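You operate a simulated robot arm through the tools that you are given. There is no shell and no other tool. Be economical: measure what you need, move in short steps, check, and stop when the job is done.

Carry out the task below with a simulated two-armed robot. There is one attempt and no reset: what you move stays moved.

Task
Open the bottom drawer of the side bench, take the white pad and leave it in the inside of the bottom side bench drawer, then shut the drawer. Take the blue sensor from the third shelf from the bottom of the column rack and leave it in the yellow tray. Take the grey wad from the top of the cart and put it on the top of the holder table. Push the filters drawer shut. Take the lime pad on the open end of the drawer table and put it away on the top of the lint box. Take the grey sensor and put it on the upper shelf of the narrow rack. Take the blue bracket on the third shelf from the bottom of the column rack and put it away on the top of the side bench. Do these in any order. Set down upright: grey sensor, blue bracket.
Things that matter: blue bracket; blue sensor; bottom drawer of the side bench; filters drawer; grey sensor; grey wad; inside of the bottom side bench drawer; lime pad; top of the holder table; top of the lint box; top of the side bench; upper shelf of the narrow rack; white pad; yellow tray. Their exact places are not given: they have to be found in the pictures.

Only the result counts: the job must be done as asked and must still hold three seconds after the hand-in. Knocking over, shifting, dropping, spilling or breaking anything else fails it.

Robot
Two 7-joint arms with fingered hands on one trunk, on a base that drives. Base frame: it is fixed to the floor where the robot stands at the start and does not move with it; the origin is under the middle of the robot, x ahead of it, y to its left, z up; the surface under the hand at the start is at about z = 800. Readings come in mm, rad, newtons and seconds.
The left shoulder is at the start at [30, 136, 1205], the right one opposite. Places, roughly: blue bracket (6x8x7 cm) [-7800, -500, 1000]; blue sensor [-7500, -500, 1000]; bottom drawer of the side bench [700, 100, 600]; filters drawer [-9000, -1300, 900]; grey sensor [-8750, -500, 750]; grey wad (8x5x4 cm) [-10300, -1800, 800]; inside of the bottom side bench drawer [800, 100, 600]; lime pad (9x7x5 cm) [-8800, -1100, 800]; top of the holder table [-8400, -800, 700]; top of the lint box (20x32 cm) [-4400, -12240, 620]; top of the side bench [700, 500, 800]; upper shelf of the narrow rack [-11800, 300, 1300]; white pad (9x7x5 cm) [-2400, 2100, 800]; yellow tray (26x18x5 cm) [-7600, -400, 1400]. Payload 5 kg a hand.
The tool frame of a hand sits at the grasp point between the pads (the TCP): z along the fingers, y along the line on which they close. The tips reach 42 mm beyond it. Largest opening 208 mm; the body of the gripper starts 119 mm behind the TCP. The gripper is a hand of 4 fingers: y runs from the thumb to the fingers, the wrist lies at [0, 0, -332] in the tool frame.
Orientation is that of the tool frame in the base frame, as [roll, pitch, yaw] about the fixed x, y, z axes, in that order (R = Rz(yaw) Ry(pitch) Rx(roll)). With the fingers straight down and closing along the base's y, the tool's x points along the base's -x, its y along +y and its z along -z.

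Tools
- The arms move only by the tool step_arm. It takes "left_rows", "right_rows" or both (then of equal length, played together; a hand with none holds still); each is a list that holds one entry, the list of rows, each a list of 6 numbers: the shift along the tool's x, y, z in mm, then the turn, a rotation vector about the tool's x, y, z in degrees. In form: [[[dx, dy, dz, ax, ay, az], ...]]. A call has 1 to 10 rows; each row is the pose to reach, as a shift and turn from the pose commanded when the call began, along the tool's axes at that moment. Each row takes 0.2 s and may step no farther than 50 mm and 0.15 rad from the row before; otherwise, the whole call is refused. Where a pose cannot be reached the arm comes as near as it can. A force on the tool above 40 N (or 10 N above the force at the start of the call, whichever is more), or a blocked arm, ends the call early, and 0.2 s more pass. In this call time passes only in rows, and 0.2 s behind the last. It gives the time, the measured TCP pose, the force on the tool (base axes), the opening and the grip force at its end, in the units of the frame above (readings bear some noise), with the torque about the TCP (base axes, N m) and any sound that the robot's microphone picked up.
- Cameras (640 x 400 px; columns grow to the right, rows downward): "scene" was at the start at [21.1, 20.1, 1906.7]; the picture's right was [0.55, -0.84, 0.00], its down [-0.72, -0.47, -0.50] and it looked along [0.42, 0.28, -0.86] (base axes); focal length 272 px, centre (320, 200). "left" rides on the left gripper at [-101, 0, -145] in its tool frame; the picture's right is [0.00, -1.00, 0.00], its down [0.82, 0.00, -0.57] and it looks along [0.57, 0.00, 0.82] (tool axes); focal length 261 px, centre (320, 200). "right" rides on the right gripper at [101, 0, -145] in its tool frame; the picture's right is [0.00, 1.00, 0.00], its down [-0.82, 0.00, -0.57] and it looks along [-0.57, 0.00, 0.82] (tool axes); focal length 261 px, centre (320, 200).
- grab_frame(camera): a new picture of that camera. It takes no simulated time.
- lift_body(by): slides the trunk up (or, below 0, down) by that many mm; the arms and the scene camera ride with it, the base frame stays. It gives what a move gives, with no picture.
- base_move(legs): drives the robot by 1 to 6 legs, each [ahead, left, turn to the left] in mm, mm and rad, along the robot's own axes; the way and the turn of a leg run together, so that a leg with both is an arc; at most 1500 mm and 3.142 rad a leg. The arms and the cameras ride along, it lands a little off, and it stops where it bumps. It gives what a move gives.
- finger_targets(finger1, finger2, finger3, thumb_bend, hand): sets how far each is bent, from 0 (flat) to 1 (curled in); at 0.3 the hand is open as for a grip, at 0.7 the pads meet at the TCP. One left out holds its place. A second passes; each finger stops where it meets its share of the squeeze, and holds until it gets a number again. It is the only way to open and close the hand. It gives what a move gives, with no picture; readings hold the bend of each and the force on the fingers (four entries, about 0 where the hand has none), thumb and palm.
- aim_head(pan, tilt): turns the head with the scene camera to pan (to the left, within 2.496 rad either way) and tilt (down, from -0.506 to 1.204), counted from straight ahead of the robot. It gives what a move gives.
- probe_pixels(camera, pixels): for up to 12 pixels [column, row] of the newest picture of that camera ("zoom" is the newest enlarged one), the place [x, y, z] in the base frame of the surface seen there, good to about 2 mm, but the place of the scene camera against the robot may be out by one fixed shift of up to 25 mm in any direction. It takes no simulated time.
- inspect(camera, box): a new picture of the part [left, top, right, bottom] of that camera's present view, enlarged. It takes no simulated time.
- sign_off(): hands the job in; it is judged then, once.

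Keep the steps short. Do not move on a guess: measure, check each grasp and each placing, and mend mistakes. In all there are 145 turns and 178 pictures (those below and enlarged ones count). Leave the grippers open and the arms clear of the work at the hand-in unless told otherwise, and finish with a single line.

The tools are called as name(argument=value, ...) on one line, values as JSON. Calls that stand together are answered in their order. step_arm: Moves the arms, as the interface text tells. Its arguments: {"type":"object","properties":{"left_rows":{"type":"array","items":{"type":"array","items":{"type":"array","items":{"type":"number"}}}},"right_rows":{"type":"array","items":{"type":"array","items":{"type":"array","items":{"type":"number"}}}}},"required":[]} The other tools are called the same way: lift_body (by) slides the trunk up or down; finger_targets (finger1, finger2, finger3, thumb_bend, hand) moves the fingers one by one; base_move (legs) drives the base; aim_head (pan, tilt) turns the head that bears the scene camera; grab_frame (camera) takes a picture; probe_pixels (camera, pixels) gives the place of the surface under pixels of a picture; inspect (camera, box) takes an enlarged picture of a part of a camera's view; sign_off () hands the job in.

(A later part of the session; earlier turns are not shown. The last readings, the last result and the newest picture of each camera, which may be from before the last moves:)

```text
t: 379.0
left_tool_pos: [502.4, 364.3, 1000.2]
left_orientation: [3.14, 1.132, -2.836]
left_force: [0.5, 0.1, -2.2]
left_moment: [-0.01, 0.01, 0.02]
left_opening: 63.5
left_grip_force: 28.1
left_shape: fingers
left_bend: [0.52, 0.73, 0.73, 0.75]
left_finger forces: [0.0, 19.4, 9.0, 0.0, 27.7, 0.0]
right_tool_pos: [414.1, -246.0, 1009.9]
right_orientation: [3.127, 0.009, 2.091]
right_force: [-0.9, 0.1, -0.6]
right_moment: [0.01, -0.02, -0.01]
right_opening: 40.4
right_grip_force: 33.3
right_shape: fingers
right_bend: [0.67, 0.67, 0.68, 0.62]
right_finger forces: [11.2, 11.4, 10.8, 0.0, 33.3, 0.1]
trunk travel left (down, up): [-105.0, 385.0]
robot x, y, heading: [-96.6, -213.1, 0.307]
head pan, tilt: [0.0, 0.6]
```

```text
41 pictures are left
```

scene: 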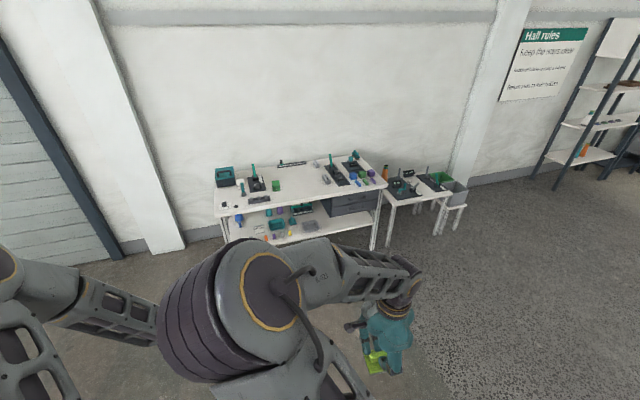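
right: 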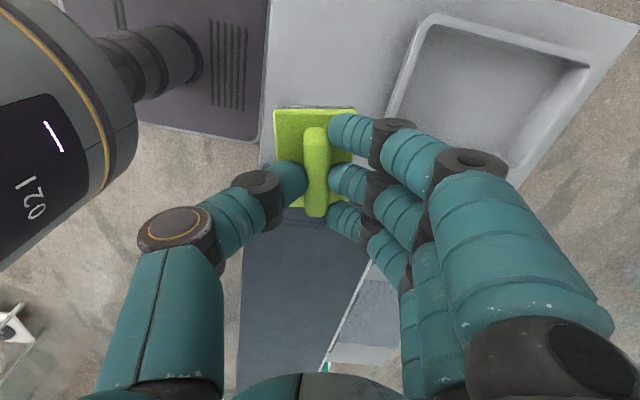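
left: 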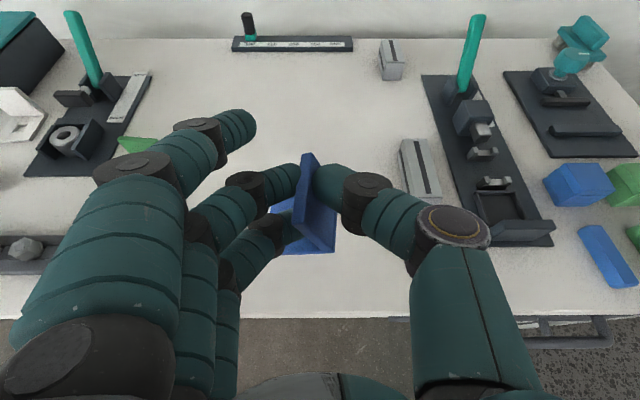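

There's clear bench ahead of the hand, around (300,110). I'll measure that area.

probe_pixels(camera="left", pixels=[[300, 100], [320, 140], [270, 290], [300, 312], [405, 150], [140, 145], [350, 270], [265, 60], [440, 200]])

inspect(camera="left", box=[220, 130, 420, 280])

```text
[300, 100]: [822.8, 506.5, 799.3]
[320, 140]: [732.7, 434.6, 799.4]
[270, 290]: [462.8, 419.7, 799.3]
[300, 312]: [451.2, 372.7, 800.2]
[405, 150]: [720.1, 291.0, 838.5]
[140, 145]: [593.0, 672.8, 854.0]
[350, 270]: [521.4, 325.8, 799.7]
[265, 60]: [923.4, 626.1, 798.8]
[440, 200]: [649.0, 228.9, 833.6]
```

```text
2.67 times, centred on (320, 205) of left
```

zoom: 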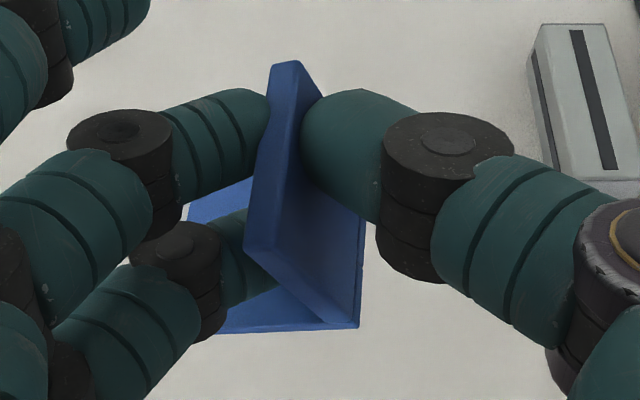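

The bench top is z 799.5. The bracket has leaned about 25° in the grip, so I'll roll the hand part way to level it. I'll bring it over the clear spot and lower to just above the top.

base_move(legs=[[105, 25, 0]])

lift_body(by=-95)

step_arm(left_rows=[[[0, 3, 0, 0, 0, 7], [0, 6, 0, 0, 0, 14]]])

grab_frame(camera="left")

```text
t: 380.2
left_tool_pos: [596.4, 421.2, 999.1]
left_orientation: [-3.141, 1.13, -2.835]
left_force: [0.3, -0.1, -3.5]
left_moment: [-0.02, -0.07, -0.02]
left_opening: 63.6
left_grip_force: 27.8
left_shape: fingers
left_bend: [0.52, 0.73, 0.73, 0.75]
left_finger forces: [0.0, 19.3, 9.2, 0.0, 27.6, 0.1]
right_tool_pos: [506.9, -190.2, 1009.7]
right_orientation: [3.127, 0.009, 2.093]
right_force: [2.0, 0.4, -1.0]
right_moment: [-0.1, 0.17, -0.02]
right_opening: 40.6
right_grip_force: 33.8
right_shape: fingers
right_bend: [0.67, 0.67, 0.68, 0.62]
right_finger forces: [11.1, 11.3, 10.7, 0.1, 33.4, 0.0]
trunk travel left (down, up): [-105.0, 385.0]
robot x, y, heading: [-5.2, -160.4, 0.308]
head pan, tilt: [0.0, 0.6]
```

```text
t: 381.4
left_tool_pos: [595.3, 420.5, 905.6]
left_orientation: [3.14, 1.13, -2.835]
left_force: [-0.3, 1.2, -2.2]
left_moment: [-0.03, 0.0, 0.02]
left_opening: 63.6
left_grip_force: 27.5
left_shape: fingers
left_bend: [0.52, 0.73, 0.73, 0.75]
left_finger forces: [0.1, 19.3, 9.0, 0.1, 27.7, 0.0]
right_tool_pos: [506.2, -188.6, 914.7]
right_orientation: [3.125, 0.009, 2.093]
right_force: [-1.1, -0.4, -0.6]
right_moment: [0.01, -0.01, 0.0]
right_opening: 40.3
right_grip_force: 33.0
right_shape: fingers
right_bend: [0.67, 0.67, 0.68, 0.62]
right_finger forces: [11.2, 11.3, 10.8, 0.0, 33.4, 0.1]
trunk travel left (down, up): [-10.0, 480.0]
robot x, y, heading: [-2.5, -160.7, 0.301]
head pan, tilt: [0.0, 0.6]
```

```text
t: 382.1
left_tool_pos: [593.6, 425.0, 905.9]
left_orientation: [2.666, 1.068, 2.919]
left_force: [-0.5, 0.3, -2.2]
left_moment: [-0.05, 0.03, -0.01]
left_opening: 63.7
left_grip_force: 28.4
left_shape: fingers
left_bend: [0.52, 0.73, 0.73, 0.75]
left_finger forces: [0.0, 19.3, 8.8, 0.0, 27.8, 0.1]
right_tool_pos: [505.8, -189.2, 914.4]
right_orientation: [3.125, 0.01, 2.093]
right_force: [-0.1, -0.9, -0.1]
right_moment: [0.0, 0.03, -0.01]
right_opening: 40.1
right_grip_force: 33.3
right_shape: fingers
right_bend: [0.67, 0.67, 0.68, 0.62]
right_finger forces: [11.2, 11.3, 10.9, 0.0, 33.5, 0.0]
trunk travel left (down, up): [-10.0, 480.0]
robot x, y, heading: [-6.5, -156.6, 0.306]
head pan, tilt: [0.0, 0.6]
```

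```text
39 pictures are left
```

left: 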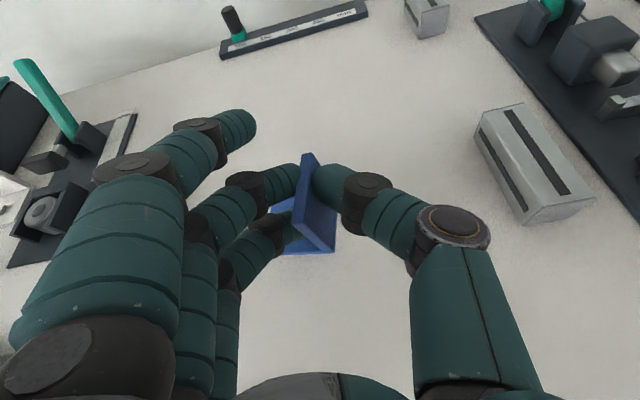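

I'll read the bracket's lowest points to know how far to lower.

probe_pixels(camera="left", pixels=[[285, 252], [332, 250], [310, 252], [278, 210], [300, 180], [335, 215], [307, 155], [320, 240]])

```text
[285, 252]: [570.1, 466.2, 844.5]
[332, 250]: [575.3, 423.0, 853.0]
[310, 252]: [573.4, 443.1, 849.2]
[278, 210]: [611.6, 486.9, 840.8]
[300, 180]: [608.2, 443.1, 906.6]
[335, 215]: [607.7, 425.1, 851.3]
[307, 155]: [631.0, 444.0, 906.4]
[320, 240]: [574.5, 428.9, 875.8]
```

Its base's left side is 10 mm lower than the right, with the bottom at about z 834. I'll lower gently until it settles on the bench.

step_arm(left_rows=[[[14, -3.5, 6.9, 0, 0, 0], [24.5, -6.2, 12, 0, 0, 0], [29.8, -7.5, 14.6, 0, 0, 0], [33.3, -8.4, 16.3, 0, 0, 0], [36, -9, 17.6, 0, 0, 0], [38.5, -9.7, 18.9, 0, 0, 0]]])

grab_frame(camera="left")

probe_pixels(camera="left", pixels=[[285, 252], [332, 250], [310, 252], [278, 210], [335, 215], [307, 155]])

```text
t: 383.4
left_tool_pos: [593.7, 424.0, 862.4]
left_orientation: [2.662, 1.072, 2.915]
left_force: [0.6, -1.8, 7.4]
left_moment: [0.46, -0.02, -0.09]
left_opening: 63.9
left_grip_force: 29.3
left_shape: fingers
left_bend: [0.52, 0.74, 0.73, 0.75]
left_finger forces: [0.0, 13.8, 13.5, 0.0, 30.0, 0.0]
right_tool_pos: [505.6, -190.5, 915.2]
right_orientation: [3.126, 0.009, 2.093]
right_force: [-0.4, 0.9, -0.1]
right_moment: [-0.01, 0.01, 0.01]
right_opening: 40.6
right_grip_force: 33.6
right_shape: fingers
right_bend: [0.67, 0.67, 0.68, 0.62]
right_finger forces: [11.1, 11.4, 10.8, 0.0, 33.4, 0.0]
trunk travel left (down, up): [-10.0, 480.0]
robot x, y, heading: [-3.1, -160.4, 0.305]
head pan, tilt: [0.0, 0.6]
```

```text
38 pictures are left
```

left: 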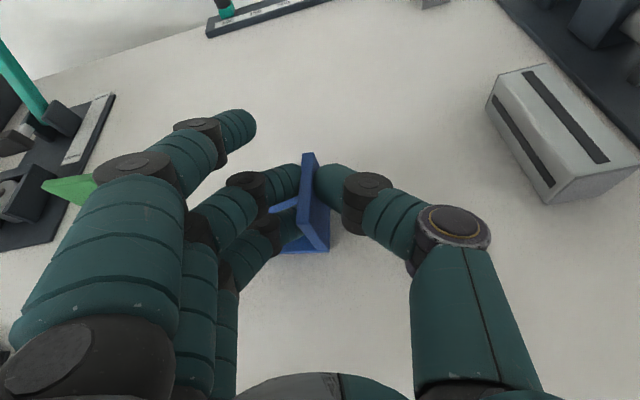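

```text
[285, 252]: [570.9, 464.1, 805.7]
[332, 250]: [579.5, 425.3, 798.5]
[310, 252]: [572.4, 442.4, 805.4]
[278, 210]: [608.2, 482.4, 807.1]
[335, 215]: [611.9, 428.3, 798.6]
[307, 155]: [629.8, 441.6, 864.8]
```

The base lies flat on the bench (z 805–807 along it). I'll release evenly.

finger_targets(hand="left", finger2=0.67, finger3=0.67, thumb_bend=0.67)

finger_targets(hand="left", finger1=0.5, finger2=0.5, finger3=0.5, thumb_bend=0.5)

step_arm(left_rows=[[[-26, 6.6, -13, 0, 0, 0], [-53, 13, -26, 0, 0, 0], [-79, 20, -39, 0, 0, 0], [-105, 26, -51, 0, 0, 0], [-131, 33, -64, 0, 0, 0]]])

grab_frame(camera="left")

```text
t: 384.4
left_tool_pos: [593.9, 424.7, 860.1]
left_orientation: [2.669, 1.069, 2.92]
left_force: [-0.2, -0.3, -0.8]
left_moment: [0.05, 0.02, 0.01]
left_opening: 74.2
left_grip_force: 0.3
left_shape: fingers
left_bend: [0.52, 0.67, 0.67, 0.67]
left_finger forces: [0.0, 0.4, 0.0, 0.1, 0.0, 0.0]
right_tool_pos: [505.6, -189.2, 915.3]
right_orientation: [3.125, 0.011, 2.091]
right_force: [-0.4, -0.8, -1.0]
right_moment: [0.03, 0.02, 0.02]
right_opening: 40.5
right_grip_force: 33.6
right_shape: fingers
right_bend: [0.67, 0.67, 0.68, 0.62]
right_finger forces: [11.2, 11.4, 10.9, 0.0, 33.5, 0.1]
trunk travel left (down, up): [-10.0, 480.0]
robot x, y, heading: [-2.9, -157.7, 0.302]
head pan, tilt: [0.0, 0.6]
```

```text
t: 385.4
left_tool_pos: [592.7, 425.1, 862.4]
left_orientation: [2.667, 1.071, 2.92]
left_force: [-0.1, -0.4, -0.9]
left_moment: [0.02, 0.02, 0.03]
left_opening: 120.0
left_grip_force: 0.1
left_shape: fingers
left_bend: [0.5, 0.5, 0.5, 0.5]
left_finger forces: [0.0, 0.1, 0.0, 0.0, 0.0, 0.1]
right_tool_pos: [505.5, -189.6, 914.9]
right_orientation: [3.127, 0.01, 2.092]
right_force: [1.0, -1.1, -0.3]
right_moment: [-0.01, -0.01, -0.06]
right_opening: 40.6
right_grip_force: 33.0
right_shape: fingers
right_bend: [0.67, 0.67, 0.68, 0.62]
right_finger forces: [11.2, 11.4, 10.8, 0.1, 33.4, 0.0]
trunk travel left (down, up): [-10.0, 480.0]
robot x, y, heading: [0.6, -162.5, 0.302]
head pan, tilt: [0.0, 0.6]
```

```text
t: 386.6
left_tool_pos: [592.6, 424.3, 1010.7]
left_orientation: [2.669, 1.069, 2.92]
left_force: [0.3, -0.3, 0.6]
left_moment: [0.02, -0.01, 0.06]
left_opening: 120.1
left_grip_force: 0.0
left_shape: fingers
left_bend: [0.5, 0.5, 0.5, 0.5]
left_finger forces: [0.0, 0.0, 0.1, 0.0, 0.1, 0.0]
right_tool_pos: [504.4, -189.7, 914.7]
right_orientation: [3.126, 0.009, 2.092]
right_force: [0.1, -0.1, -0.4]
right_moment: [0.03, -0.03, 0.04]
right_opening: 40.8
right_grip_force: 33.4
right_shape: fingers
right_bend: [0.67, 0.67, 0.68, 0.62]
right_finger forces: [11.3, 11.4, 10.8, 0.0, 33.4, 0.1]
trunk travel left (down, up): [-10.0, 480.0]
robot x, y, heading: [-1.1, -161.2, 0.306]
head pan, tilt: [0.0, 0.6]
```

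```text
37 pictures are left
```

left: 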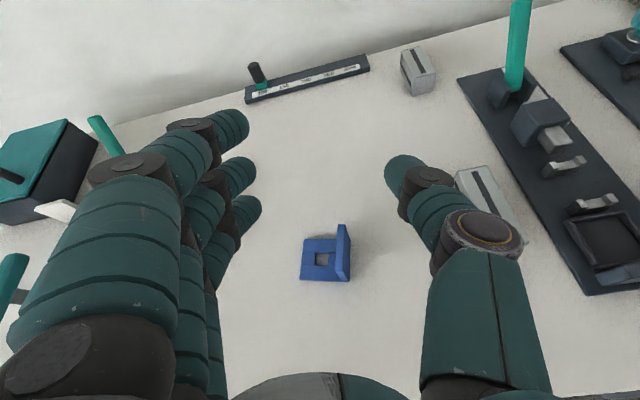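

The blue bracket stands upright on the bench. Next is the bottom drawer handle at about [525,2,617]. I'll back off and bring the left hand low, pointing forward and rolled so thumb and fingers close up and down on the bar.

base_move(legs=[[-260, -100, 0]])

step_arm(left_rows=[[[28, -36, 15, -1.3, -1, 7.6], [57, -73, 30, -2.5, -2, 15.2], [85, -109, 45, -3.8, -3, 22.8], [114, -145, 60, -5.1, -4, 30.4], [142, -181, 75, -6.3, -5, 38], [171, -218, 89, -7.6, -6, 45.6], [199, -254, 104, -8.9, -7, 53.2], [228, -290, 119, -10.2, -8, 60.8], [256, -326, 134, -11.4, -9, 68.4], [284, -362, 149, -12.7, -10, 76]]])

grab_frame(camera="left")

grab_frame(camera="scene")

```text
t: 388.6
left_tool_pos: [377.1, 251.1, 1011.6]
left_orientation: [2.665, 1.073, 2.916]
left_force: [-0.8, -0.5, 0.8]
left_moment: [0.01, 0.03, 0.01]
left_opening: 119.8
left_grip_force: 0.0
left_shape: fingers
left_bend: [0.5, 0.5, 0.5, 0.5]
left_finger forces: [0.1, 0.1, 0.0, 0.0, 0.0, 0.1]
right_tool_pos: [287.8, -365.1, 915.9]
right_orientation: [3.125, 0.01, 2.092]
right_force: [-0.7, -0.5, -0.9]
right_moment: [0.06, -0.11, -0.02]
right_opening: 40.4
right_grip_force: 33.6
right_shape: fingers
right_bend: [0.67, 0.67, 0.68, 0.62]
right_finger forces: [11.4, 11.4, 10.8, 0.0, 33.4, 0.1]
trunk travel left (down, up): [-10.0, 480.0]
robot x, y, heading: [-221.6, -331.3, 0.304]
head pan, tilt: [0.0, 0.6]
```

```text
t: 390.8
left_tool_pos: [443.0, -24.3, 618.4]
left_orientation: [1.748, -0.01, 1.873]
left_force: [1.5, 0.9, -0.8]
left_moment: [-0.04, 0.07, -0.02]
left_opening: 120.4
left_grip_force: 0.0
left_shape: fingers
left_bend: [0.5, 0.5, 0.5, 0.5]
left_finger forces: [0.0, 0.0, 0.0, 0.0, 0.0, 0.0]
right_tool_pos: [288.0, -364.9, 914.2]
right_orientation: [3.126, 0.01, 2.091]
right_force: [-0.1, -0.5, -1.4]
right_moment: [0.03, 0.01, 0.01]
right_opening: 40.6
right_grip_force: 33.2
right_shape: fingers
right_bend: [0.67, 0.67, 0.68, 0.62]
right_finger forces: [11.3, 11.4, 10.7, 0.0, 33.5, 0.0]
trunk travel left (down, up): [-10.0, 480.0]
robot x, y, heading: [-219.4, -333.0, 0.306]
head pan, tilt: [0.0, 0.6]
```

```text
36 pictures are left
```

left: 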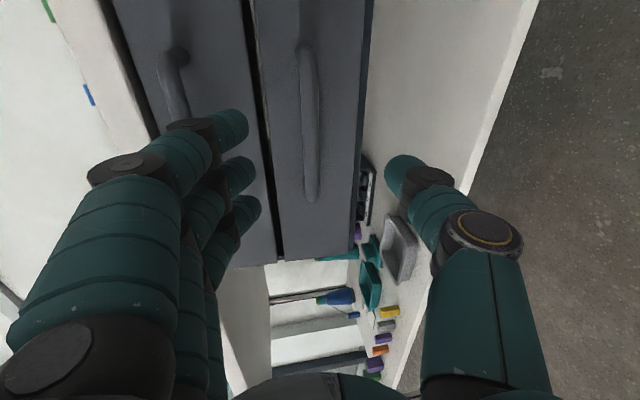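

```text
35 pictures are left
```

scene: 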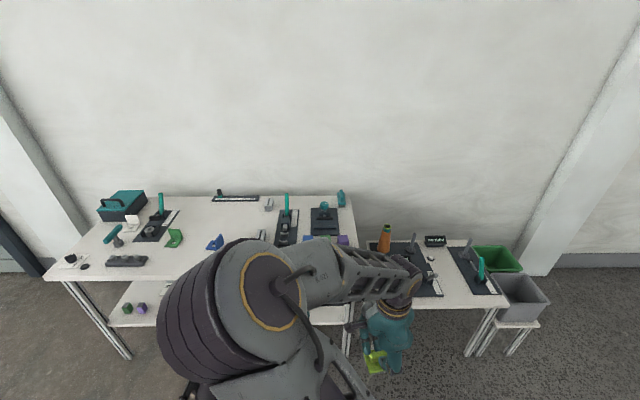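

The bottom drawer's handle runs down the picture at column 310, right between fingers and thumb. I'll measure it.

probe_pixels(camera="left", pixels=[[303, 60], [307, 100], [311, 140], [314, 180], [312, 198], [330, 120], [290, 150], [180, 80]])

```text
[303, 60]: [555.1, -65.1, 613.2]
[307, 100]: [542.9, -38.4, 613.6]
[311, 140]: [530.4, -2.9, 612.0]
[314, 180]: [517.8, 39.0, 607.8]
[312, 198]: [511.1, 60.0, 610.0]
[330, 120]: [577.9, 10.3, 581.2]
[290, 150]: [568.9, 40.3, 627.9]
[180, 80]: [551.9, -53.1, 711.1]
```

The bar's centre is [530,-3,612], about 40 mm clear of the face. I'll move in 84 mm and close on it.

step_arm(left_rows=[[[-2, 4, 40, 0, 0, 0], [-5, 8, 70, 0, 0, 0], [-6, 9, 84, 0, 0, 0]]])

finger_targets(hand="left", finger1=0.8, finger2=0.8, finger3=0.8, thumb_bend=0.8)

grab_frame(camera="left")

```text
t: 391.6
left_tool_pos: [514.5, -8.7, 608.9]
left_orientation: [1.757, -0.01, 1.873]
left_force: [-15.4, -4.7, 2.7]
left_moment: [0.57, -1.27, 0.68]
left_opening: 120.3
left_grip_force: 8.5
left_shape: fingers
left_bend: [0.5, 0.5, 0.49, 0.5]
left_finger forces: [0.1, 0.1, 16.1, 0.0, 0.1, 0.0]
right_tool_pos: [287.9, -365.5, 914.8]
right_orientation: [3.125, 0.008, 2.092]
right_force: [0.7, 0.9, -0.7]
right_moment: [-0.05, 0.16, 0.01]
right_opening: 40.3
right_grip_force: 33.9
right_shape: fingers
right_bend: [0.67, 0.67, 0.68, 0.62]
right_finger forces: [11.3, 11.5, 10.8, 0.0, 33.5, 0.0]
trunk travel left (down, up): [-10.0, 480.0]
robot x, y, heading: [-221.1, -334.1, 0.303]
head pan, tilt: [0.0, 0.6]
stopped in row 3 (left hand): the force on the tool passed its limit at 59 N (the readings are from after the stop); the commanded pose is now the measured one
```

```text
t: 392.6
left_tool_pos: [515.2, -7.9, 606.8]
left_orientation: [1.761, -0.01, 1.872]
left_force: [-0.2, 0.6, -8.9]
left_moment: [-0.05, 0.13, 0.02]
left_opening: 23.5
left_grip_force: 1.8
left_shape: fingers
left_bend: [0.73, 0.72, 0.73, 0.75]
left_finger forces: [2.5, 0.0, 2.1, 0.0, 0.0, 0.1]
right_tool_pos: [287.3, -364.6, 913.3]
right_orientation: [3.127, 0.009, 2.092]
right_force: [0.4, -0.2, -1.6]
right_moment: [0.0, 0.03, -0.03]
right_opening: 40.5
right_grip_force: 33.3
right_shape: fingers
right_bend: [0.67, 0.67, 0.68, 0.62]
right_finger forces: [11.3, 11.5, 10.7, 0.1, 33.5, 0.0]
trunk travel left (down, up): [-10.0, 480.0]
robot x, y, heading: [-219.5, -332.8, 0.303]
head pan, tilt: [0.0, 0.6]
```

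```text
34 pictures are left
```

left: 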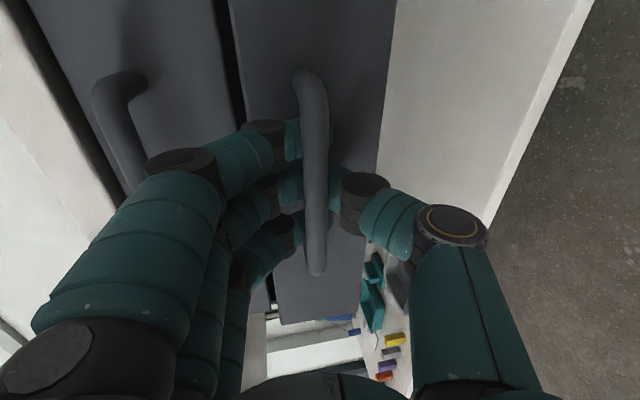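

Fingers and thumb are hooked behind the bar. I'll pull by driving the base straight back.

base_move(legs=[[-150, 0, 0]])

base_move(legs=[[-130, 0, 0]])

grab_frame(camera="left")

```text
t: 394.0
left_tool_pos: [371.4, -54.6, 607.9]
left_orientation: [1.758, -0.009, 1.871]
left_force: [1.7, -8.5, -15.7]
left_moment: [-0.04, 0.07, -0.07]
left_opening: 23.4
left_grip_force: 15.8
left_shape: fingers
left_bend: [0.73, 0.72, 0.73, 0.75]
left_finger forces: [2.9, 0.0, 2.2, 0.1, 26.2, 0.0]
right_tool_pos: [143.2, -410.6, 914.8]
right_orientation: [3.125, 0.009, 2.091]
right_force: [-0.5, 1.1, 0.4]
right_moment: [0.01, -0.13, 0.03]
right_opening: 40.6
right_grip_force: 33.5
right_shape: fingers
right_bend: [0.67, 0.67, 0.68, 0.62]
right_finger forces: [11.4, 11.5, 10.7, 0.0, 33.5, 0.1]
trunk travel left (down, up): [-10.0, 480.0]
robot x, y, heading: [-364.3, -377.6, 0.306]
head pan, tilt: [0.0, 0.6]
```

```text
t: 395.1
left_tool_pos: [287.0, -80.6, 608.1]
left_orientation: [1.756, -0.008, 1.871]
left_force: [7.0, 1.0, -3.9]
left_moment: [0.0, 0.03, 0.02]
left_opening: 25.0
left_grip_force: 3.8
left_shape: fingers
left_bend: [0.72, 0.72, 0.72, 0.73]
left_finger forces: [4.2, 0.0, 3.8, 0.1, 0.0, 0.0]
right_tool_pos: [53.6, -438.5, 915.9]
right_orientation: [3.128, 0.008, 2.089]
right_force: [1.7, -0.2, -0.7]
right_moment: [-0.01, 0.11, -0.01]
right_opening: 40.4
right_grip_force: 33.4
right_shape: fingers
right_bend: [0.67, 0.67, 0.68, 0.62]
right_finger forces: [11.4, 11.5, 10.7, 0.0, 33.5, 0.1]
trunk travel left (down, up): [-10.0, 480.0]
robot x, y, heading: [-455.0, -408.1, 0.301]
head pan, tilt: [0.0, 0.6]
stopped in leg 1: the force on the tool passed its limit at 68 N (the readings are from after the stop); the commanded pose is now the measured one
```

```text
33 pictures are left
```

left: 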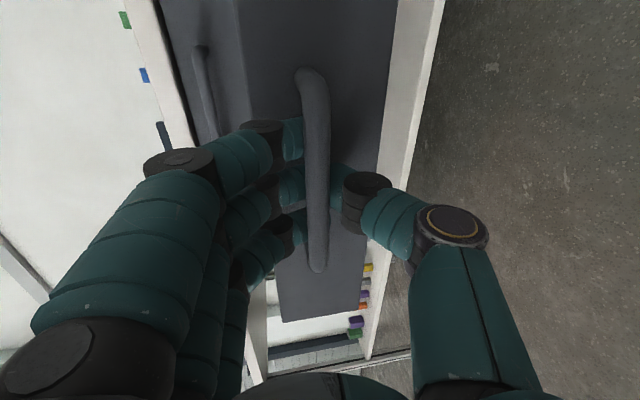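

The drawer came out about 240 mm to its stop. I'll let go, back off, roll the hand back while raising it, and drive toward the white pad's table.

finger_targets(hand="left", finger1=0.45, finger2=0.45, finger3=0.45, thumb_bend=0.45)

base_move(legs=[[-250, 0, 0]])

step_arm(left_rows=[[[0, 39, -7, 0, 0, -8.5], [0, 78, -14, 0, 0, -17], [0, 117, -21, 0, 0, -25.5], [0, 156, -28, 0, 0, -34], [0, 195, -35, 0, 0, -42.5], [0, 234, -42, 0, 0, -51], [0, 273, -49, 0, 0, -59.5], [0, 312, -56, 0, 0, -68], [0, 351, -63, 0, 0, -76.5], [0, 390, -70, 0, 0, -85]]])

step_arm(left_rows=[[[0, 10, 0, 0, 8, 0], [0, 20, 0, 0, 16, 0], [0, 30, 0, 0, 24, 0], [0, 40, 0, 0, 32, 0], [0, 50, 0, 0, 40, 0], [0, 60, 0, 0, 48, 0], [0, 70, 0, 0, 56, 0], [0, 80, 0, 0, 64, 0], [0, 90, 0, 0, 72, 0], [0, 100, 0, 0, 80, 0]]])

base_move(legs=[[0, 0, 1.953], [900, 0, 0], [450, 0, 0]])

grab_frame(camera="scene")

```text
t: 396.1
left_tool_pos: [285.4, -83.1, 609.7]
left_orientation: [1.755, -0.01, 1.871]
left_force: [-0.9, 0.3, 0.3]
left_moment: [-0.03, -0.01, 0.02]
left_opening: 145.7
left_grip_force: 0.0
left_shape: fingers
left_bend: [0.45, 0.45, 0.45, 0.45]
left_finger forces: [0.0, 0.0, 0.0, 0.0, 0.0, 0.0]
right_tool_pos: [54.8, -439.4, 915.2]
right_orientation: [3.127, 0.007, 2.091]
right_force: [0.5, 0.0, -1.0]
right_moment: [-0.01, 0.03, 0.01]
right_opening: 40.5
right_grip_force: 33.8
right_shape: fingers
right_bend: [0.67, 0.67, 0.68, 0.62]
right_finger forces: [11.3, 11.5, 10.8, 0.1, 33.6, 0.0]
trunk travel left (down, up): [-10.0, 480.0]
robot x, y, heading: [-450.8, -407.4, 0.305]
head pan, tilt: [0.0, 0.6]
```

```text
t: 398.0
left_tool_pos: [45.3, -158.9, 609.7]
left_orientation: [1.754, -0.009, 1.869]
left_force: [-0.9, -1.0, 0.1]
left_moment: [-0.03, 0.03, 0.02]
left_opening: 145.6
left_grip_force: 0.0
left_shape: fingers
left_bend: [0.45, 0.45, 0.45, 0.45]
left_finger forces: [0.0, 0.0, 0.0, 0.1, 0.0, 0.0]
right_tool_pos: [-187.3, -516.0, 916.3]
right_orientation: [3.126, 0.009, 2.089]
right_force: [-1.0, -0.7, 0.0]
right_moment: [0.0, -0.08, 0.02]
right_opening: 40.6
right_grip_force: 33.5
right_shape: fingers
right_bend: [0.67, 0.67, 0.68, 0.62]
right_finger forces: [11.3, 11.6, 10.7, 0.0, 33.6, 0.0]
trunk travel left (down, up): [-10.0, 480.0]
robot x, y, heading: [-694.5, -482.7, 0.302]
head pan, tilt: [0.0, 0.6]
```

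```text
t: 400.2
left_tool_pos: [50.0, -162.3, 1005.3]
left_orientation: [2.684, 1.362, 2.975]
left_force: [-0.3, -1.1, 0.2]
left_moment: [0.03, -0.05, 0.05]
left_opening: 145.9
left_grip_force: 0.1
left_shape: fingers
left_bend: [0.45, 0.45, 0.45, 0.45]
left_finger forces: [0.0, 0.0, 0.1, 0.1, 0.1, 0.0]
right_tool_pos: [-189.1, -516.3, 915.0]
right_orientation: [3.125, 0.009, 2.09]
right_force: [-0.1, -0.2, -0.8]
right_moment: [0.03, -0.03, 0.01]
right_opening: 40.4
right_grip_force: 33.4
right_shape: fingers
right_bend: [0.67, 0.67, 0.68, 0.62]
right_finger forces: [11.3, 11.5, 10.8, 0.0, 33.6, 0.1]
trunk travel left (down, up): [-10.0, 480.0]
robot x, y, heading: [-693.7, -484.2, 0.307]
head pan, tilt: [0.0, 0.6]
```

```text
t: 402.4
left_tool_pos: [22.5, -65.2, 1013.7]
left_orientation: [3.048, -0.016, -2.859]
left_force: [0.4, 0.1, 0.2]
left_moment: [-0.05, 0.13, 0.02]
left_opening: 145.9
left_grip_force: 0.0
left_shape: fingers
left_bend: [0.45, 0.45, 0.45, 0.45]
left_finger forces: [0.0, 0.1, 0.0, 0.0, 0.0, 0.0]
right_tool_pos: [-186.9, -514.0, 914.0]
right_orientation: [3.127, 0.01, 2.088]
right_force: [1.5, 0.7, -1.0]
right_moment: [-0.01, 0.09, 0.01]
right_opening: 40.3
right_grip_force: 33.3
right_shape: fingers
right_bend: [0.67, 0.67, 0.68, 0.62]
right_finger forces: [11.3, 11.6, 10.8, 0.2, 33.6, 0.0]
trunk travel left (down, up): [-10.0, 480.0]
robot x, y, heading: [-692.3, -482.0, 0.298]
head pan, tilt: [0.0, 0.6]
```

```text
t: 414.1
left_tool_pos: [-2203.7, 1083.7, 1014.3]
left_orientation: [3.048, -0.012, -0.906]
left_force: [0.0, 0.3, -0.7]
left_moment: [-0.1, -0.06, -0.01]
left_opening: 146.0
left_grip_force: 0.0
left_shape: fingers
left_bend: [0.45, 0.45, 0.45, 0.45]
left_finger forces: [0.0, 0.0, 0.1, 0.0, 0.0, 0.0]
right_tool_pos: [-1709.8, 1055.9, 913.5]
right_orientation: [3.127, 0.008, -2.244]
right_force: [0.8, 0.8, -0.9]
right_moment: [-0.02, -0.02, 0.02]
right_opening: 40.3
right_grip_force: 32.4
right_shape: fingers
right_bend: [0.68, 0.67, 0.68, 0.62]
right_finger forces: [11.2, 11.2, 10.4, 0.0, 32.6, 0.1]
trunk travel left (down, up): [-10.0, 480.0]
robot x, y, heading: [-1550.9, 572.3, 2.255]
head pan, tilt: [0.0, 0.6]
```

```text
32 pictures are left
```

scene: 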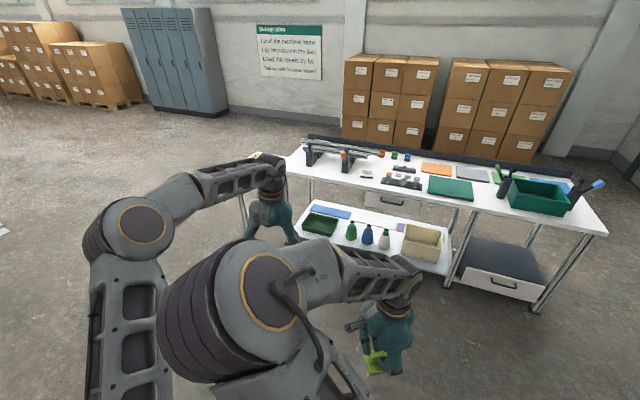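

The hand is pointing down now. The white pad should be around (258,157), behind my left hand. I'll look with the left camera and zoom on it.

grab_frame(camera="left")

inspect(camera="scene", box=[230, 130, 430, 230])

probe_pixels(camera="scene", pixels=[[258, 156], [250, 160], [263, 160], [290, 165], [320, 185], [367, 173], [345, 170]])

```text
31 pictures are left
```

left: 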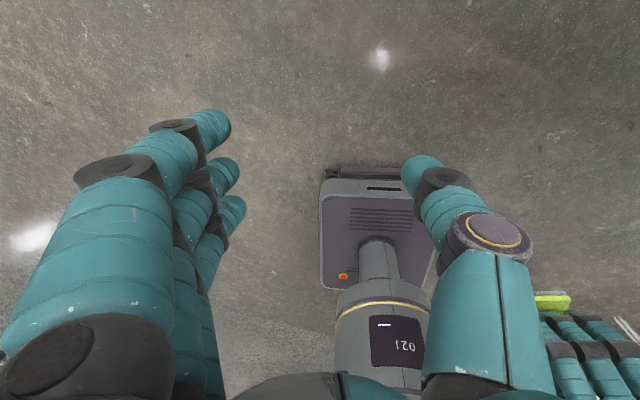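

```text
3.20 times, centred on (330, 180) of scene
```

zoom: 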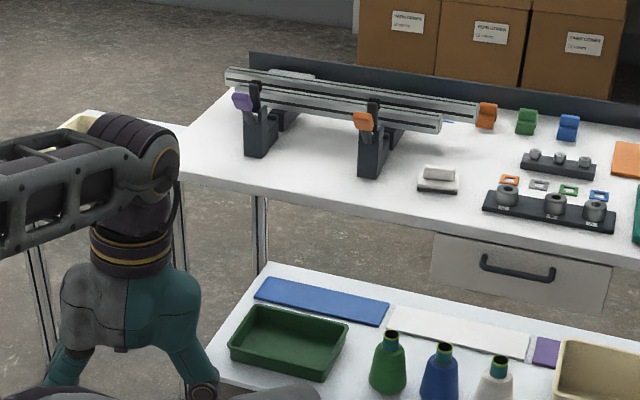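

```text
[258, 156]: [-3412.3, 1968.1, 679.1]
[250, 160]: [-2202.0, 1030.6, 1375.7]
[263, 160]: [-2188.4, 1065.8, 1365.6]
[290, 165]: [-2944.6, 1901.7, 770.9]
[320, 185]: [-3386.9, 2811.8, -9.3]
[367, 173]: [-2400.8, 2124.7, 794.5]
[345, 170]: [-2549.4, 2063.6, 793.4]
```

The white pad with its ridge is on the bench at about [-2405,2105]. I'll drive square to the table with the left hand above it.

base_move(legs=[[0, 0, -0.41], [900, 228, 0]])

grab_frame(camera="left")

```text
t: 420.2
left_tool_pos: [-2413.0, 2097.1, 1014.6]
left_orientation: [3.048, -0.012, -1.313]
left_force: [-0.2, 0.1, -1.0]
left_moment: [-0.03, -0.02, 0.01]
left_opening: 145.7
left_grip_force: 0.0
left_shape: fingers
left_bend: [0.45, 0.45, 0.45, 0.45]
left_finger forces: [0.0, 0.0, 0.0, 0.0, 0.0, 0.0]
right_tool_pos: [-1969.9, 1876.1, 914.1]
right_orientation: [3.127, 0.009, -2.651]
right_force: [-0.2, 0.2, -1.2]
right_moment: [-0.03, -0.02, -0.01]
right_opening: 40.2
right_grip_force: 32.5
right_shape: fingers
right_bend: [0.68, 0.67, 0.68, 0.62]
right_finger forces: [11.2, 11.2, 10.4, 0.1, 32.5, 0.1]
trunk travel left (down, up): [-10.0, 480.0]
robot x, y, heading: [-2018.2, 1371.8, 1.85]
head pan, tilt: [0.0, 0.6]
```

```text
29 pictures are left
```

left: 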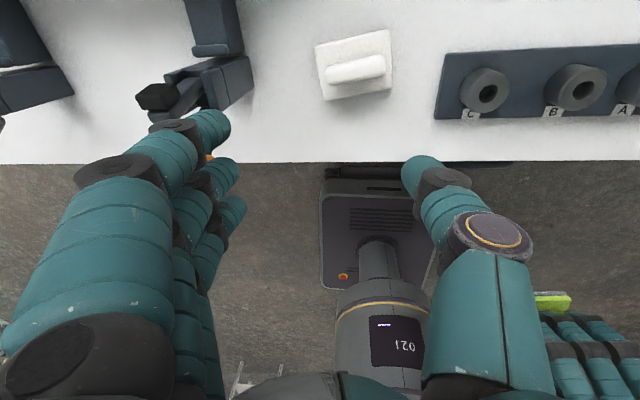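

The white pad is at (355,68), with a clamp stand to its left and gauges to its right. I'll measure heights and angles.

probe_pixels(camera="left", pixels=[[356, 68], [330, 74], [382, 62], [318, 48], [388, 33], [392, 88], [325, 98], [300, 120], [230, 80], [160, 95], [200, 25], [470, 60]])

```text
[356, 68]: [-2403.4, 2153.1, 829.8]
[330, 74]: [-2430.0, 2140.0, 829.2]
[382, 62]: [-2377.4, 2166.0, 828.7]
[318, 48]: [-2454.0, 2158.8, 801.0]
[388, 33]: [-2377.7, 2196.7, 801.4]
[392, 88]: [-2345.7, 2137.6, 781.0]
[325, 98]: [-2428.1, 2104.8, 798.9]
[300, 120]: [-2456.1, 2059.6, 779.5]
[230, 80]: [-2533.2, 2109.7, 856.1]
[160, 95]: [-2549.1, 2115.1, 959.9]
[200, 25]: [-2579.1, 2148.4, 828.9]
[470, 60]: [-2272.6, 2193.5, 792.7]
```

The plate is at z 780–800, 90 mm long, turned 26°, and the clamp stand is 130 mm from its centre. I'll line up and grip the plate by its short sides with all fingers, stopping above it first.

finger_targets(hand="left", finger1=0.43, finger2=0.43, finger3=0.43, thumb_bend=0.43)

step_arm(left_rows=[[[-17, -8, 15, 1.8, 0, -3.8], [-34, -16, 30, 3.6, 0, -7.6], [-50, -23, 50, 5.4, 0, -11.3], [-50, -23, 85, 5.4, 0, -11.3], [-50, -23, 115, 5.4, 0, -11.3]]])

grab_frame(camera="left")

```text
t: 421.2
left_tool_pos: [-2413.5, 2096.5, 1014.6]
left_orientation: [3.047, -0.01, -1.315]
left_force: [0.7, 0.5, 0.1]
left_moment: [-0.01, 0.02, 0.0]
left_opening: 156.2
left_grip_force: 0.1
left_shape: fingers
left_bend: [0.43, 0.43, 0.43, 0.43]
left_finger forces: [0.0, 0.0, 0.1, 0.1, 0.1, 0.1]
right_tool_pos: [-1969.5, 1875.4, 915.4]
right_orientation: [3.127, 0.008, -2.649]
right_force: [0.0, 0.3, -1.1]
right_moment: [0.02, 0.0, -0.01]
right_opening: 40.0
right_grip_force: 32.5
right_shape: fingers
right_bend: [0.68, 0.67, 0.68, 0.62]
right_finger forces: [11.3, 11.2, 10.3, 0.1, 32.5, 0.0]
trunk travel left (down, up): [-10.0, 480.0]
robot x, y, heading: [-2016.9, 1372.4, 1.842]
head pan, tilt: [0.0, 0.6]
```

```text
t: 422.4
left_tool_pos: [-2413.8, 2147.2, 896.9]
left_orientation: [-3.141, -0.001, -1.118]
left_force: [-0.6, 0.4, 0.6]
left_moment: [-0.07, -0.03, 0.01]
left_opening: 156.4
left_grip_force: 0.0
left_shape: fingers
left_bend: [0.43, 0.43, 0.43, 0.43]
left_finger forces: [0.0, 0.1, 0.0, 0.0, 0.0, 0.1]
right_tool_pos: [-1970.1, 1875.1, 914.5]
right_orientation: [3.128, 0.009, -2.652]
right_force: [0.4, 1.1, -1.1]
right_moment: [-0.07, -0.08, -0.02]
right_opening: 40.0
right_grip_force: 32.8
right_shape: fingers
right_bend: [0.68, 0.67, 0.68, 0.62]
right_finger forces: [11.3, 11.3, 10.4, 0.0, 32.6, 0.0]
trunk travel left (down, up): [-10.0, 480.0]
robot x, y, heading: [-2018.8, 1370.3, 1.846]
head pan, tilt: [0.0, 0.6]
```

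```text
28 pictures are left
```

left: 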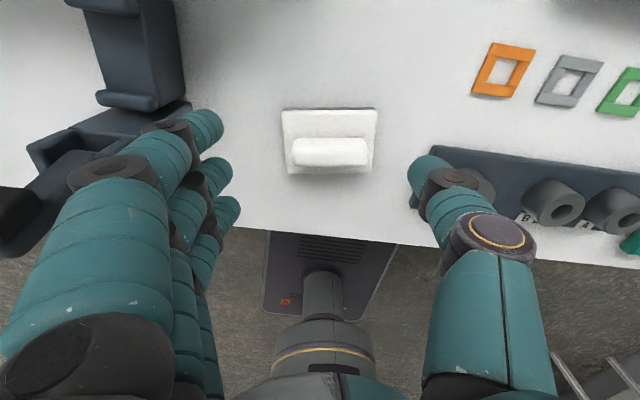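

I'll narrow to clear the gauge on the right, shift 12 mm right onto the pad's centre, go down and close.

finger_targets(hand="left", finger1=0.5, finger2=0.5, finger3=0.5, thumb_bend=0.5)

step_arm(left_rows=[[[1, -12, 0, 0, 0, 0], [1, -12, 30, 0, 0, 0], [1, -12, 50, 0, 0, 0], [1, -12, 60, 0, 0, 0]]])

finger_targets(hand="left", finger1=0.75, finger2=0.75, finger3=0.75, thumb_bend=0.75)

grab_frame(camera="left")

```text
t: 423.4
left_tool_pos: [-2413.5, 2146.0, 899.2]
left_orientation: [-3.141, -0.003, -1.117]
left_force: [0.5, -0.1, 0.5]
left_moment: [0.01, -0.01, 0.03]
left_opening: 121.5
left_grip_force: 0.1
left_shape: fingers
left_bend: [0.5, 0.5, 0.5, 0.5]
left_finger forces: [0.0, 0.0, 0.0, 0.0, 0.0, 0.1]
right_tool_pos: [-1969.5, 1875.3, 914.9]
right_orientation: [3.128, 0.007, -2.651]
right_force: [0.8, -0.3, -0.5]
right_moment: [0.03, 0.01, -0.01]
right_opening: 40.1
right_grip_force: 32.4
right_shape: fingers
right_bend: [0.68, 0.67, 0.68, 0.62]
right_finger forces: [11.2, 11.2, 10.4, 0.1, 32.5, 0.0]
trunk travel left (down, up): [-10.0, 480.0]
robot x, y, heading: [-2013.2, 1367.8, 1.85]
head pan, tilt: [0.0, 0.6]
```

```text
t: 424.4
left_tool_pos: [-2402.3, 2151.2, 836.7]
left_orientation: [-3.141, -0.003, -1.116]
left_force: [-0.3, 0.5, 0.9]
left_moment: [-0.03, -0.04, 0.03]
left_opening: 121.4
left_grip_force: 0.0
left_shape: fingers
left_bend: [0.5, 0.5, 0.5, 0.5]
left_finger forces: [0.0, 0.0, 0.1, 0.0, 0.0, 0.1]
right_tool_pos: [-1970.8, 1875.5, 913.9]
right_orientation: [3.128, 0.009, -2.652]
right_force: [0.0, 0.2, -1.0]
right_moment: [-0.03, -0.01, -0.01]
right_opening: 39.7
right_grip_force: 32.5
right_shape: fingers
right_bend: [0.68, 0.67, 0.68, 0.62]
right_finger forces: [11.2, 11.2, 10.4, 0.1, 32.4, 0.0]
trunk travel left (down, up): [-10.0, 480.0]
robot x, y, heading: [-2014.2, 1370.8, 1.843]
head pan, tilt: [0.0, 0.6]
```

```text
t: 425.4
left_tool_pos: [-2401.5, 2150.5, 838.5]
left_orientation: [3.141, -0.004, -1.117]
left_force: [0.2, 1.5, 4.3]
left_moment: [0.14, -0.22, 0.0]
left_opening: 101.8
left_grip_force: 32.4
left_shape: fingers
left_bend: [0.55, 0.55, 0.55, 0.57]
left_finger forces: [10.5, 10.7, 10.8, 0.0, 32.6, 0.0]
right_tool_pos: [-1969.9, 1874.8, 915.0]
right_orientation: [3.128, 0.008, -2.651]
right_force: [-0.3, 0.2, -1.9]
right_moment: [0.01, -0.03, 0.02]
right_opening: 40.0
right_grip_force: 32.5
right_shape: fingers
right_bend: [0.68, 0.67, 0.68, 0.62]
right_finger forces: [11.1, 11.2, 10.4, 0.0, 32.5, 0.0]
trunk travel left (down, up): [-10.0, 480.0]
robot x, y, heading: [-2019.0, 1372.5, 1.847]
head pan, tilt: [0.0, 0.6]
```

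```text
27 pictures are left
```

left: 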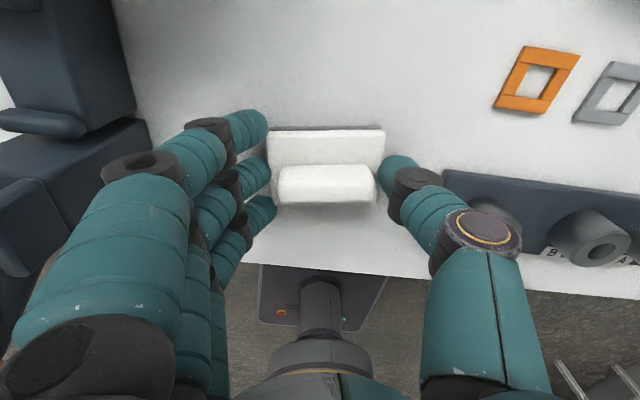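

The white pad is held by all three fingers and thumb at 32 N. I'll lift it, back off and drive to the open drawer.

step_arm(left_rows=[[[0, 0, -20, 0, 0, 0], [0, 0, -60, 0, 0, 0], [0, 0, -100, 0, 0, 0], [0, 0, -140, 0, 0, 0], [0, 0, -180, 0, 0, 0]]])

base_move(legs=[[-450, 0, 0], [0, 0, -1.545], [580, -885, 0], [480, -885, 0]])

grab_frame(camera="left")

```text
t: 426.6
left_tool_pos: [-2401.6, 2150.3, 1018.3]
left_orientation: [-3.14, -0.003, -1.117]
left_force: [0.2, 0.5, -0.4]
left_moment: [0.04, 0.07, 0.01]
left_opening: 101.6
left_grip_force: 30.8
left_shape: fingers
left_bend: [0.55, 0.55, 0.55, 0.57]
left_finger forces: [10.3, 10.6, 10.6, 0.1, 30.7, 0.0]
right_tool_pos: [-1968.7, 1874.6, 914.5]
right_orientation: [3.126, 0.008, -2.652]
right_force: [0.1, 0.7, -1.6]
right_moment: [0.05, 0.07, 0.01]
right_opening: 40.1
right_grip_force: 32.9
right_shape: fingers
right_bend: [0.68, 0.67, 0.68, 0.62]
right_finger forces: [11.2, 11.2, 10.4, 0.1, 32.5, 0.1]
trunk travel left (down, up): [-10.0, 480.0]
robot x, y, heading: [-2018.1, 1370.3, 1.85]
head pan, tilt: [0.0, 0.6]
```

```text
t: 442.9
left_tool_pos: [422.2, -23.7, 1017.5]
left_orientation: [3.138, -0.004, -2.66]
left_force: [-0.2, -0.2, -0.5]
left_moment: [0.05, 0.06, -0.02]
left_opening: 101.5
left_grip_force: 30.8
left_shape: fingers
left_bend: [0.55, 0.55, 0.55, 0.57]
left_finger forces: [10.6, 10.6, 9.7, 0.0, 30.1, 0.0]
right_tool_pos: [159.2, -463.6, 915.2]
right_orientation: [3.129, 0.008, 2.09]
right_force: [0.2, -0.6, -0.9]
right_moment: [0.02, 0.02, 0.03]
right_opening: 39.8
right_grip_force: 31.9
right_shape: fingers
right_bend: [0.68, 0.68, 0.68, 0.71]
right_finger forces: [11.3, 11.0, 10.2, 0.0, 32.0, 0.0]
trunk travel left (down, up): [-10.0, 480.0]
robot x, y, heading: [-347.8, -432.7, 0.307]
head pan, tilt: [0.0, 0.6]
```

```text
26 pictures are left
```

left: 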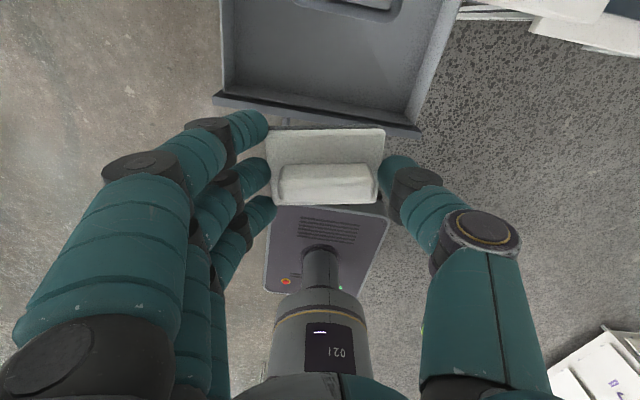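

The hand is over the open drawer, which is empty. I'll measure its rim, floor and the upper handle.

probe_pixels(camera="left", pixels=[[225, 92], [415, 128], [300, 100], [300, 80], [340, 50], [300, 20], [355, 3], [235, 50], [430, 60], [370, 100]])

```text
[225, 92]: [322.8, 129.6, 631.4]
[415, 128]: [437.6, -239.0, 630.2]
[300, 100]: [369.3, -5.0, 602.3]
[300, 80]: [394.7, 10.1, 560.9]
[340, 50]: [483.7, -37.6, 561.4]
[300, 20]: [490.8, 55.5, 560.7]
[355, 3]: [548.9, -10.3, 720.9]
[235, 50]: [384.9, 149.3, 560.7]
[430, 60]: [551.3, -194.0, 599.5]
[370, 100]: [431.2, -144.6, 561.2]
```

The floor is z 561 and the front rim z 631. I'll lower the pad toward [425,-8], tilting the hand back 10° so its camera clears the bench edge, to just above the floor.

step_arm(left_rows=[[[-3, 3, 47, 0, -2.5, 2.6], [-5, 6, 94, 0, -5, 5.2], [-8, 10, 141, 0, -7.5, 7.7], [-10, 13, 188, 0, -10, 10.3], [-10, 13, 235, 0, -10, 10.3], [-10, 13, 282, 0, -10, 10.3], [-10, 13, 325, 0, -10, 10.3], [-10, 13, 360, 0, -10, 10.3], [-10, 13, 380, 0, -10, 10.3], [-10, 13, 390, 0, -10, 10.3]]])

grab_frame(camera="left")

```text
t: 445.1
left_tool_pos: [425.2, -7.9, 627.0]
left_orientation: [3.128, 0.169, -2.842]
left_force: [-1.0, 0.5, -0.9]
left_moment: [-0.07, 0.03, -0.01]
left_opening: 101.8
left_grip_force: 30.0
left_shape: fingers
left_bend: [0.55, 0.55, 0.55, 0.57]
left_finger forces: [10.6, 10.5, 9.8, 0.0, 29.4, 0.0]
right_tool_pos: [158.8, -463.9, 914.7]
right_orientation: [3.127, 0.009, 2.092]
right_force: [0.0, -0.8, -1.2]
right_moment: [0.01, 0.01, 0.0]
right_opening: 39.7
right_grip_force: 31.7
right_shape: fingers
right_bend: [0.68, 0.68, 0.68, 0.71]
right_finger forces: [11.2, 11.0, 10.2, 0.1, 31.9, 0.0]
trunk travel left (down, up): [-10.0, 480.0]
robot x, y, heading: [-343.7, -432.5, 0.305]
head pan, tilt: [0.0, 0.6]
```

```text
25 pictures are left
```

left: 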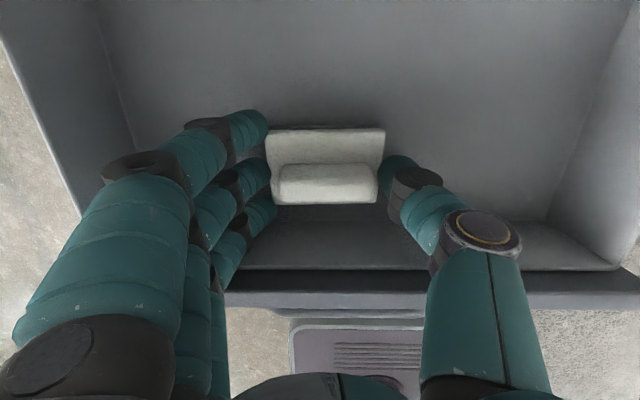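

The pad is inside, just above the floor. I'll lower slightly, open and rise clear.

step_arm(left_rows=[[[0, 0, 4, 0, 0, 0]]])

finger_targets(hand="left", finger1=0.47, finger2=0.47, finger3=0.47, thumb_bend=0.47)

step_arm(left_rows=[[[0, 0, -45, 0, 0, 0], [0, 0, -90, 0, 0, 0], [0, 0, -135, 0, 0, 0], [0, 0, -180, 0, 0, 0], [0, 0, -225, 0, 0, 0]]])

grab_frame(camera="left")

```text
t: 445.5
left_tool_pos: [425.2, -6.3, 624.8]
left_orientation: [3.126, 0.174, -2.842]
left_force: [0.8, 1.0, 5.6]
left_moment: [-0.25, -0.01, 0.01]
left_opening: 101.6
left_grip_force: 33.0
left_shape: fingers
left_bend: [0.55, 0.55, 0.55, 0.57]
left_finger forces: [11.0, 11.1, 10.9, 0.1, 32.4, 0.0]
right_tool_pos: [160.0, -463.4, 915.9]
right_orientation: [3.128, 0.007, 2.091]
right_force: [0.2, 0.2, -0.4]
right_moment: [0.0, 0.01, 0.0]
right_opening: 40.0
right_grip_force: 32.1
right_shape: fingers
right_bend: [0.68, 0.68, 0.68, 0.71]
right_finger forces: [11.2, 11.1, 10.2, 0.1, 31.9, 0.0]
trunk travel left (down, up): [-10.0, 480.0]
robot x, y, heading: [-346.5, -432.0, 0.309]
head pan, tilt: [0.0, 0.6]
```

```text
t: 446.5
left_tool_pos: [425.7, -7.4, 623.4]
left_orientation: [3.125, 0.169, -2.84]
left_force: [-0.7, 0.5, 1.5]
left_moment: [0.01, -0.01, 0.02]
left_opening: 135.6
left_grip_force: 0.1
left_shape: fingers
left_bend: [0.47, 0.47, 0.47, 0.47]
left_finger forces: [0.1, 0.0, 0.0, 0.0, 0.0, 0.0]
right_tool_pos: [159.6, -464.0, 914.0]
right_orientation: [3.127, 0.008, 2.092]
right_force: [-1.3, 0.0, -1.0]
right_moment: [0.02, 0.03, 0.02]
right_opening: 40.0
right_grip_force: 32.2
right_shape: fingers
right_bend: [0.68, 0.68, 0.68, 0.71]
right_finger forces: [11.3, 10.9, 10.3, 0.0, 31.9, 0.0]
trunk travel left (down, up): [-10.0, 480.0]
robot x, y, heading: [-346.4, -435.8, 0.304]
head pan, tilt: [0.0, 0.6]
```

```text
t: 447.7
left_tool_pos: [387.3, -22.0, 845.5]
left_orientation: [3.127, 0.169, -2.842]
left_force: [-1.3, -0.3, -0.7]
left_moment: [0.11, -0.1, -0.01]
left_opening: 135.4
left_grip_force: 0.1
left_shape: fingers
left_bend: [0.47, 0.47, 0.47, 0.47]
left_finger forces: [0.1, 0.0, 0.0, 0.0, 0.0, 0.0]
right_tool_pos: [158.8, -463.3, 915.5]
right_orientation: [3.125, 0.008, 2.091]
right_force: [-0.3, 0.1, -0.8]
right_moment: [0.09, -0.07, -0.02]
right_opening: 40.0
right_grip_force: 32.1
right_shape: fingers
right_bend: [0.68, 0.68, 0.68, 0.71]
right_finger forces: [11.3, 11.1, 10.2, 0.1, 32.1, 0.1]
trunk travel left (down, up): [-10.0, 480.0]
robot x, y, heading: [-343.6, -432.6, 0.303]
head pan, tilt: [0.0, 0.6]
```

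```text
24 pictures are left
```

left: 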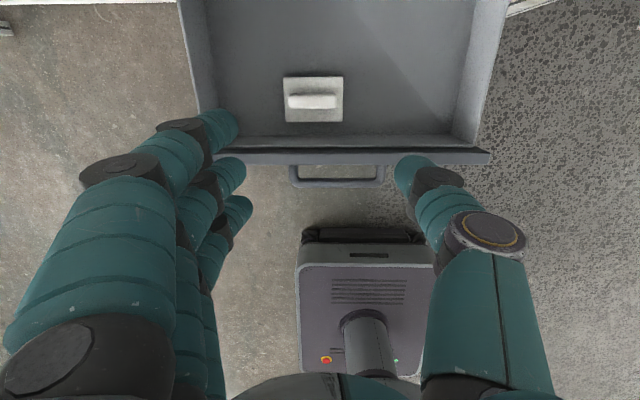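

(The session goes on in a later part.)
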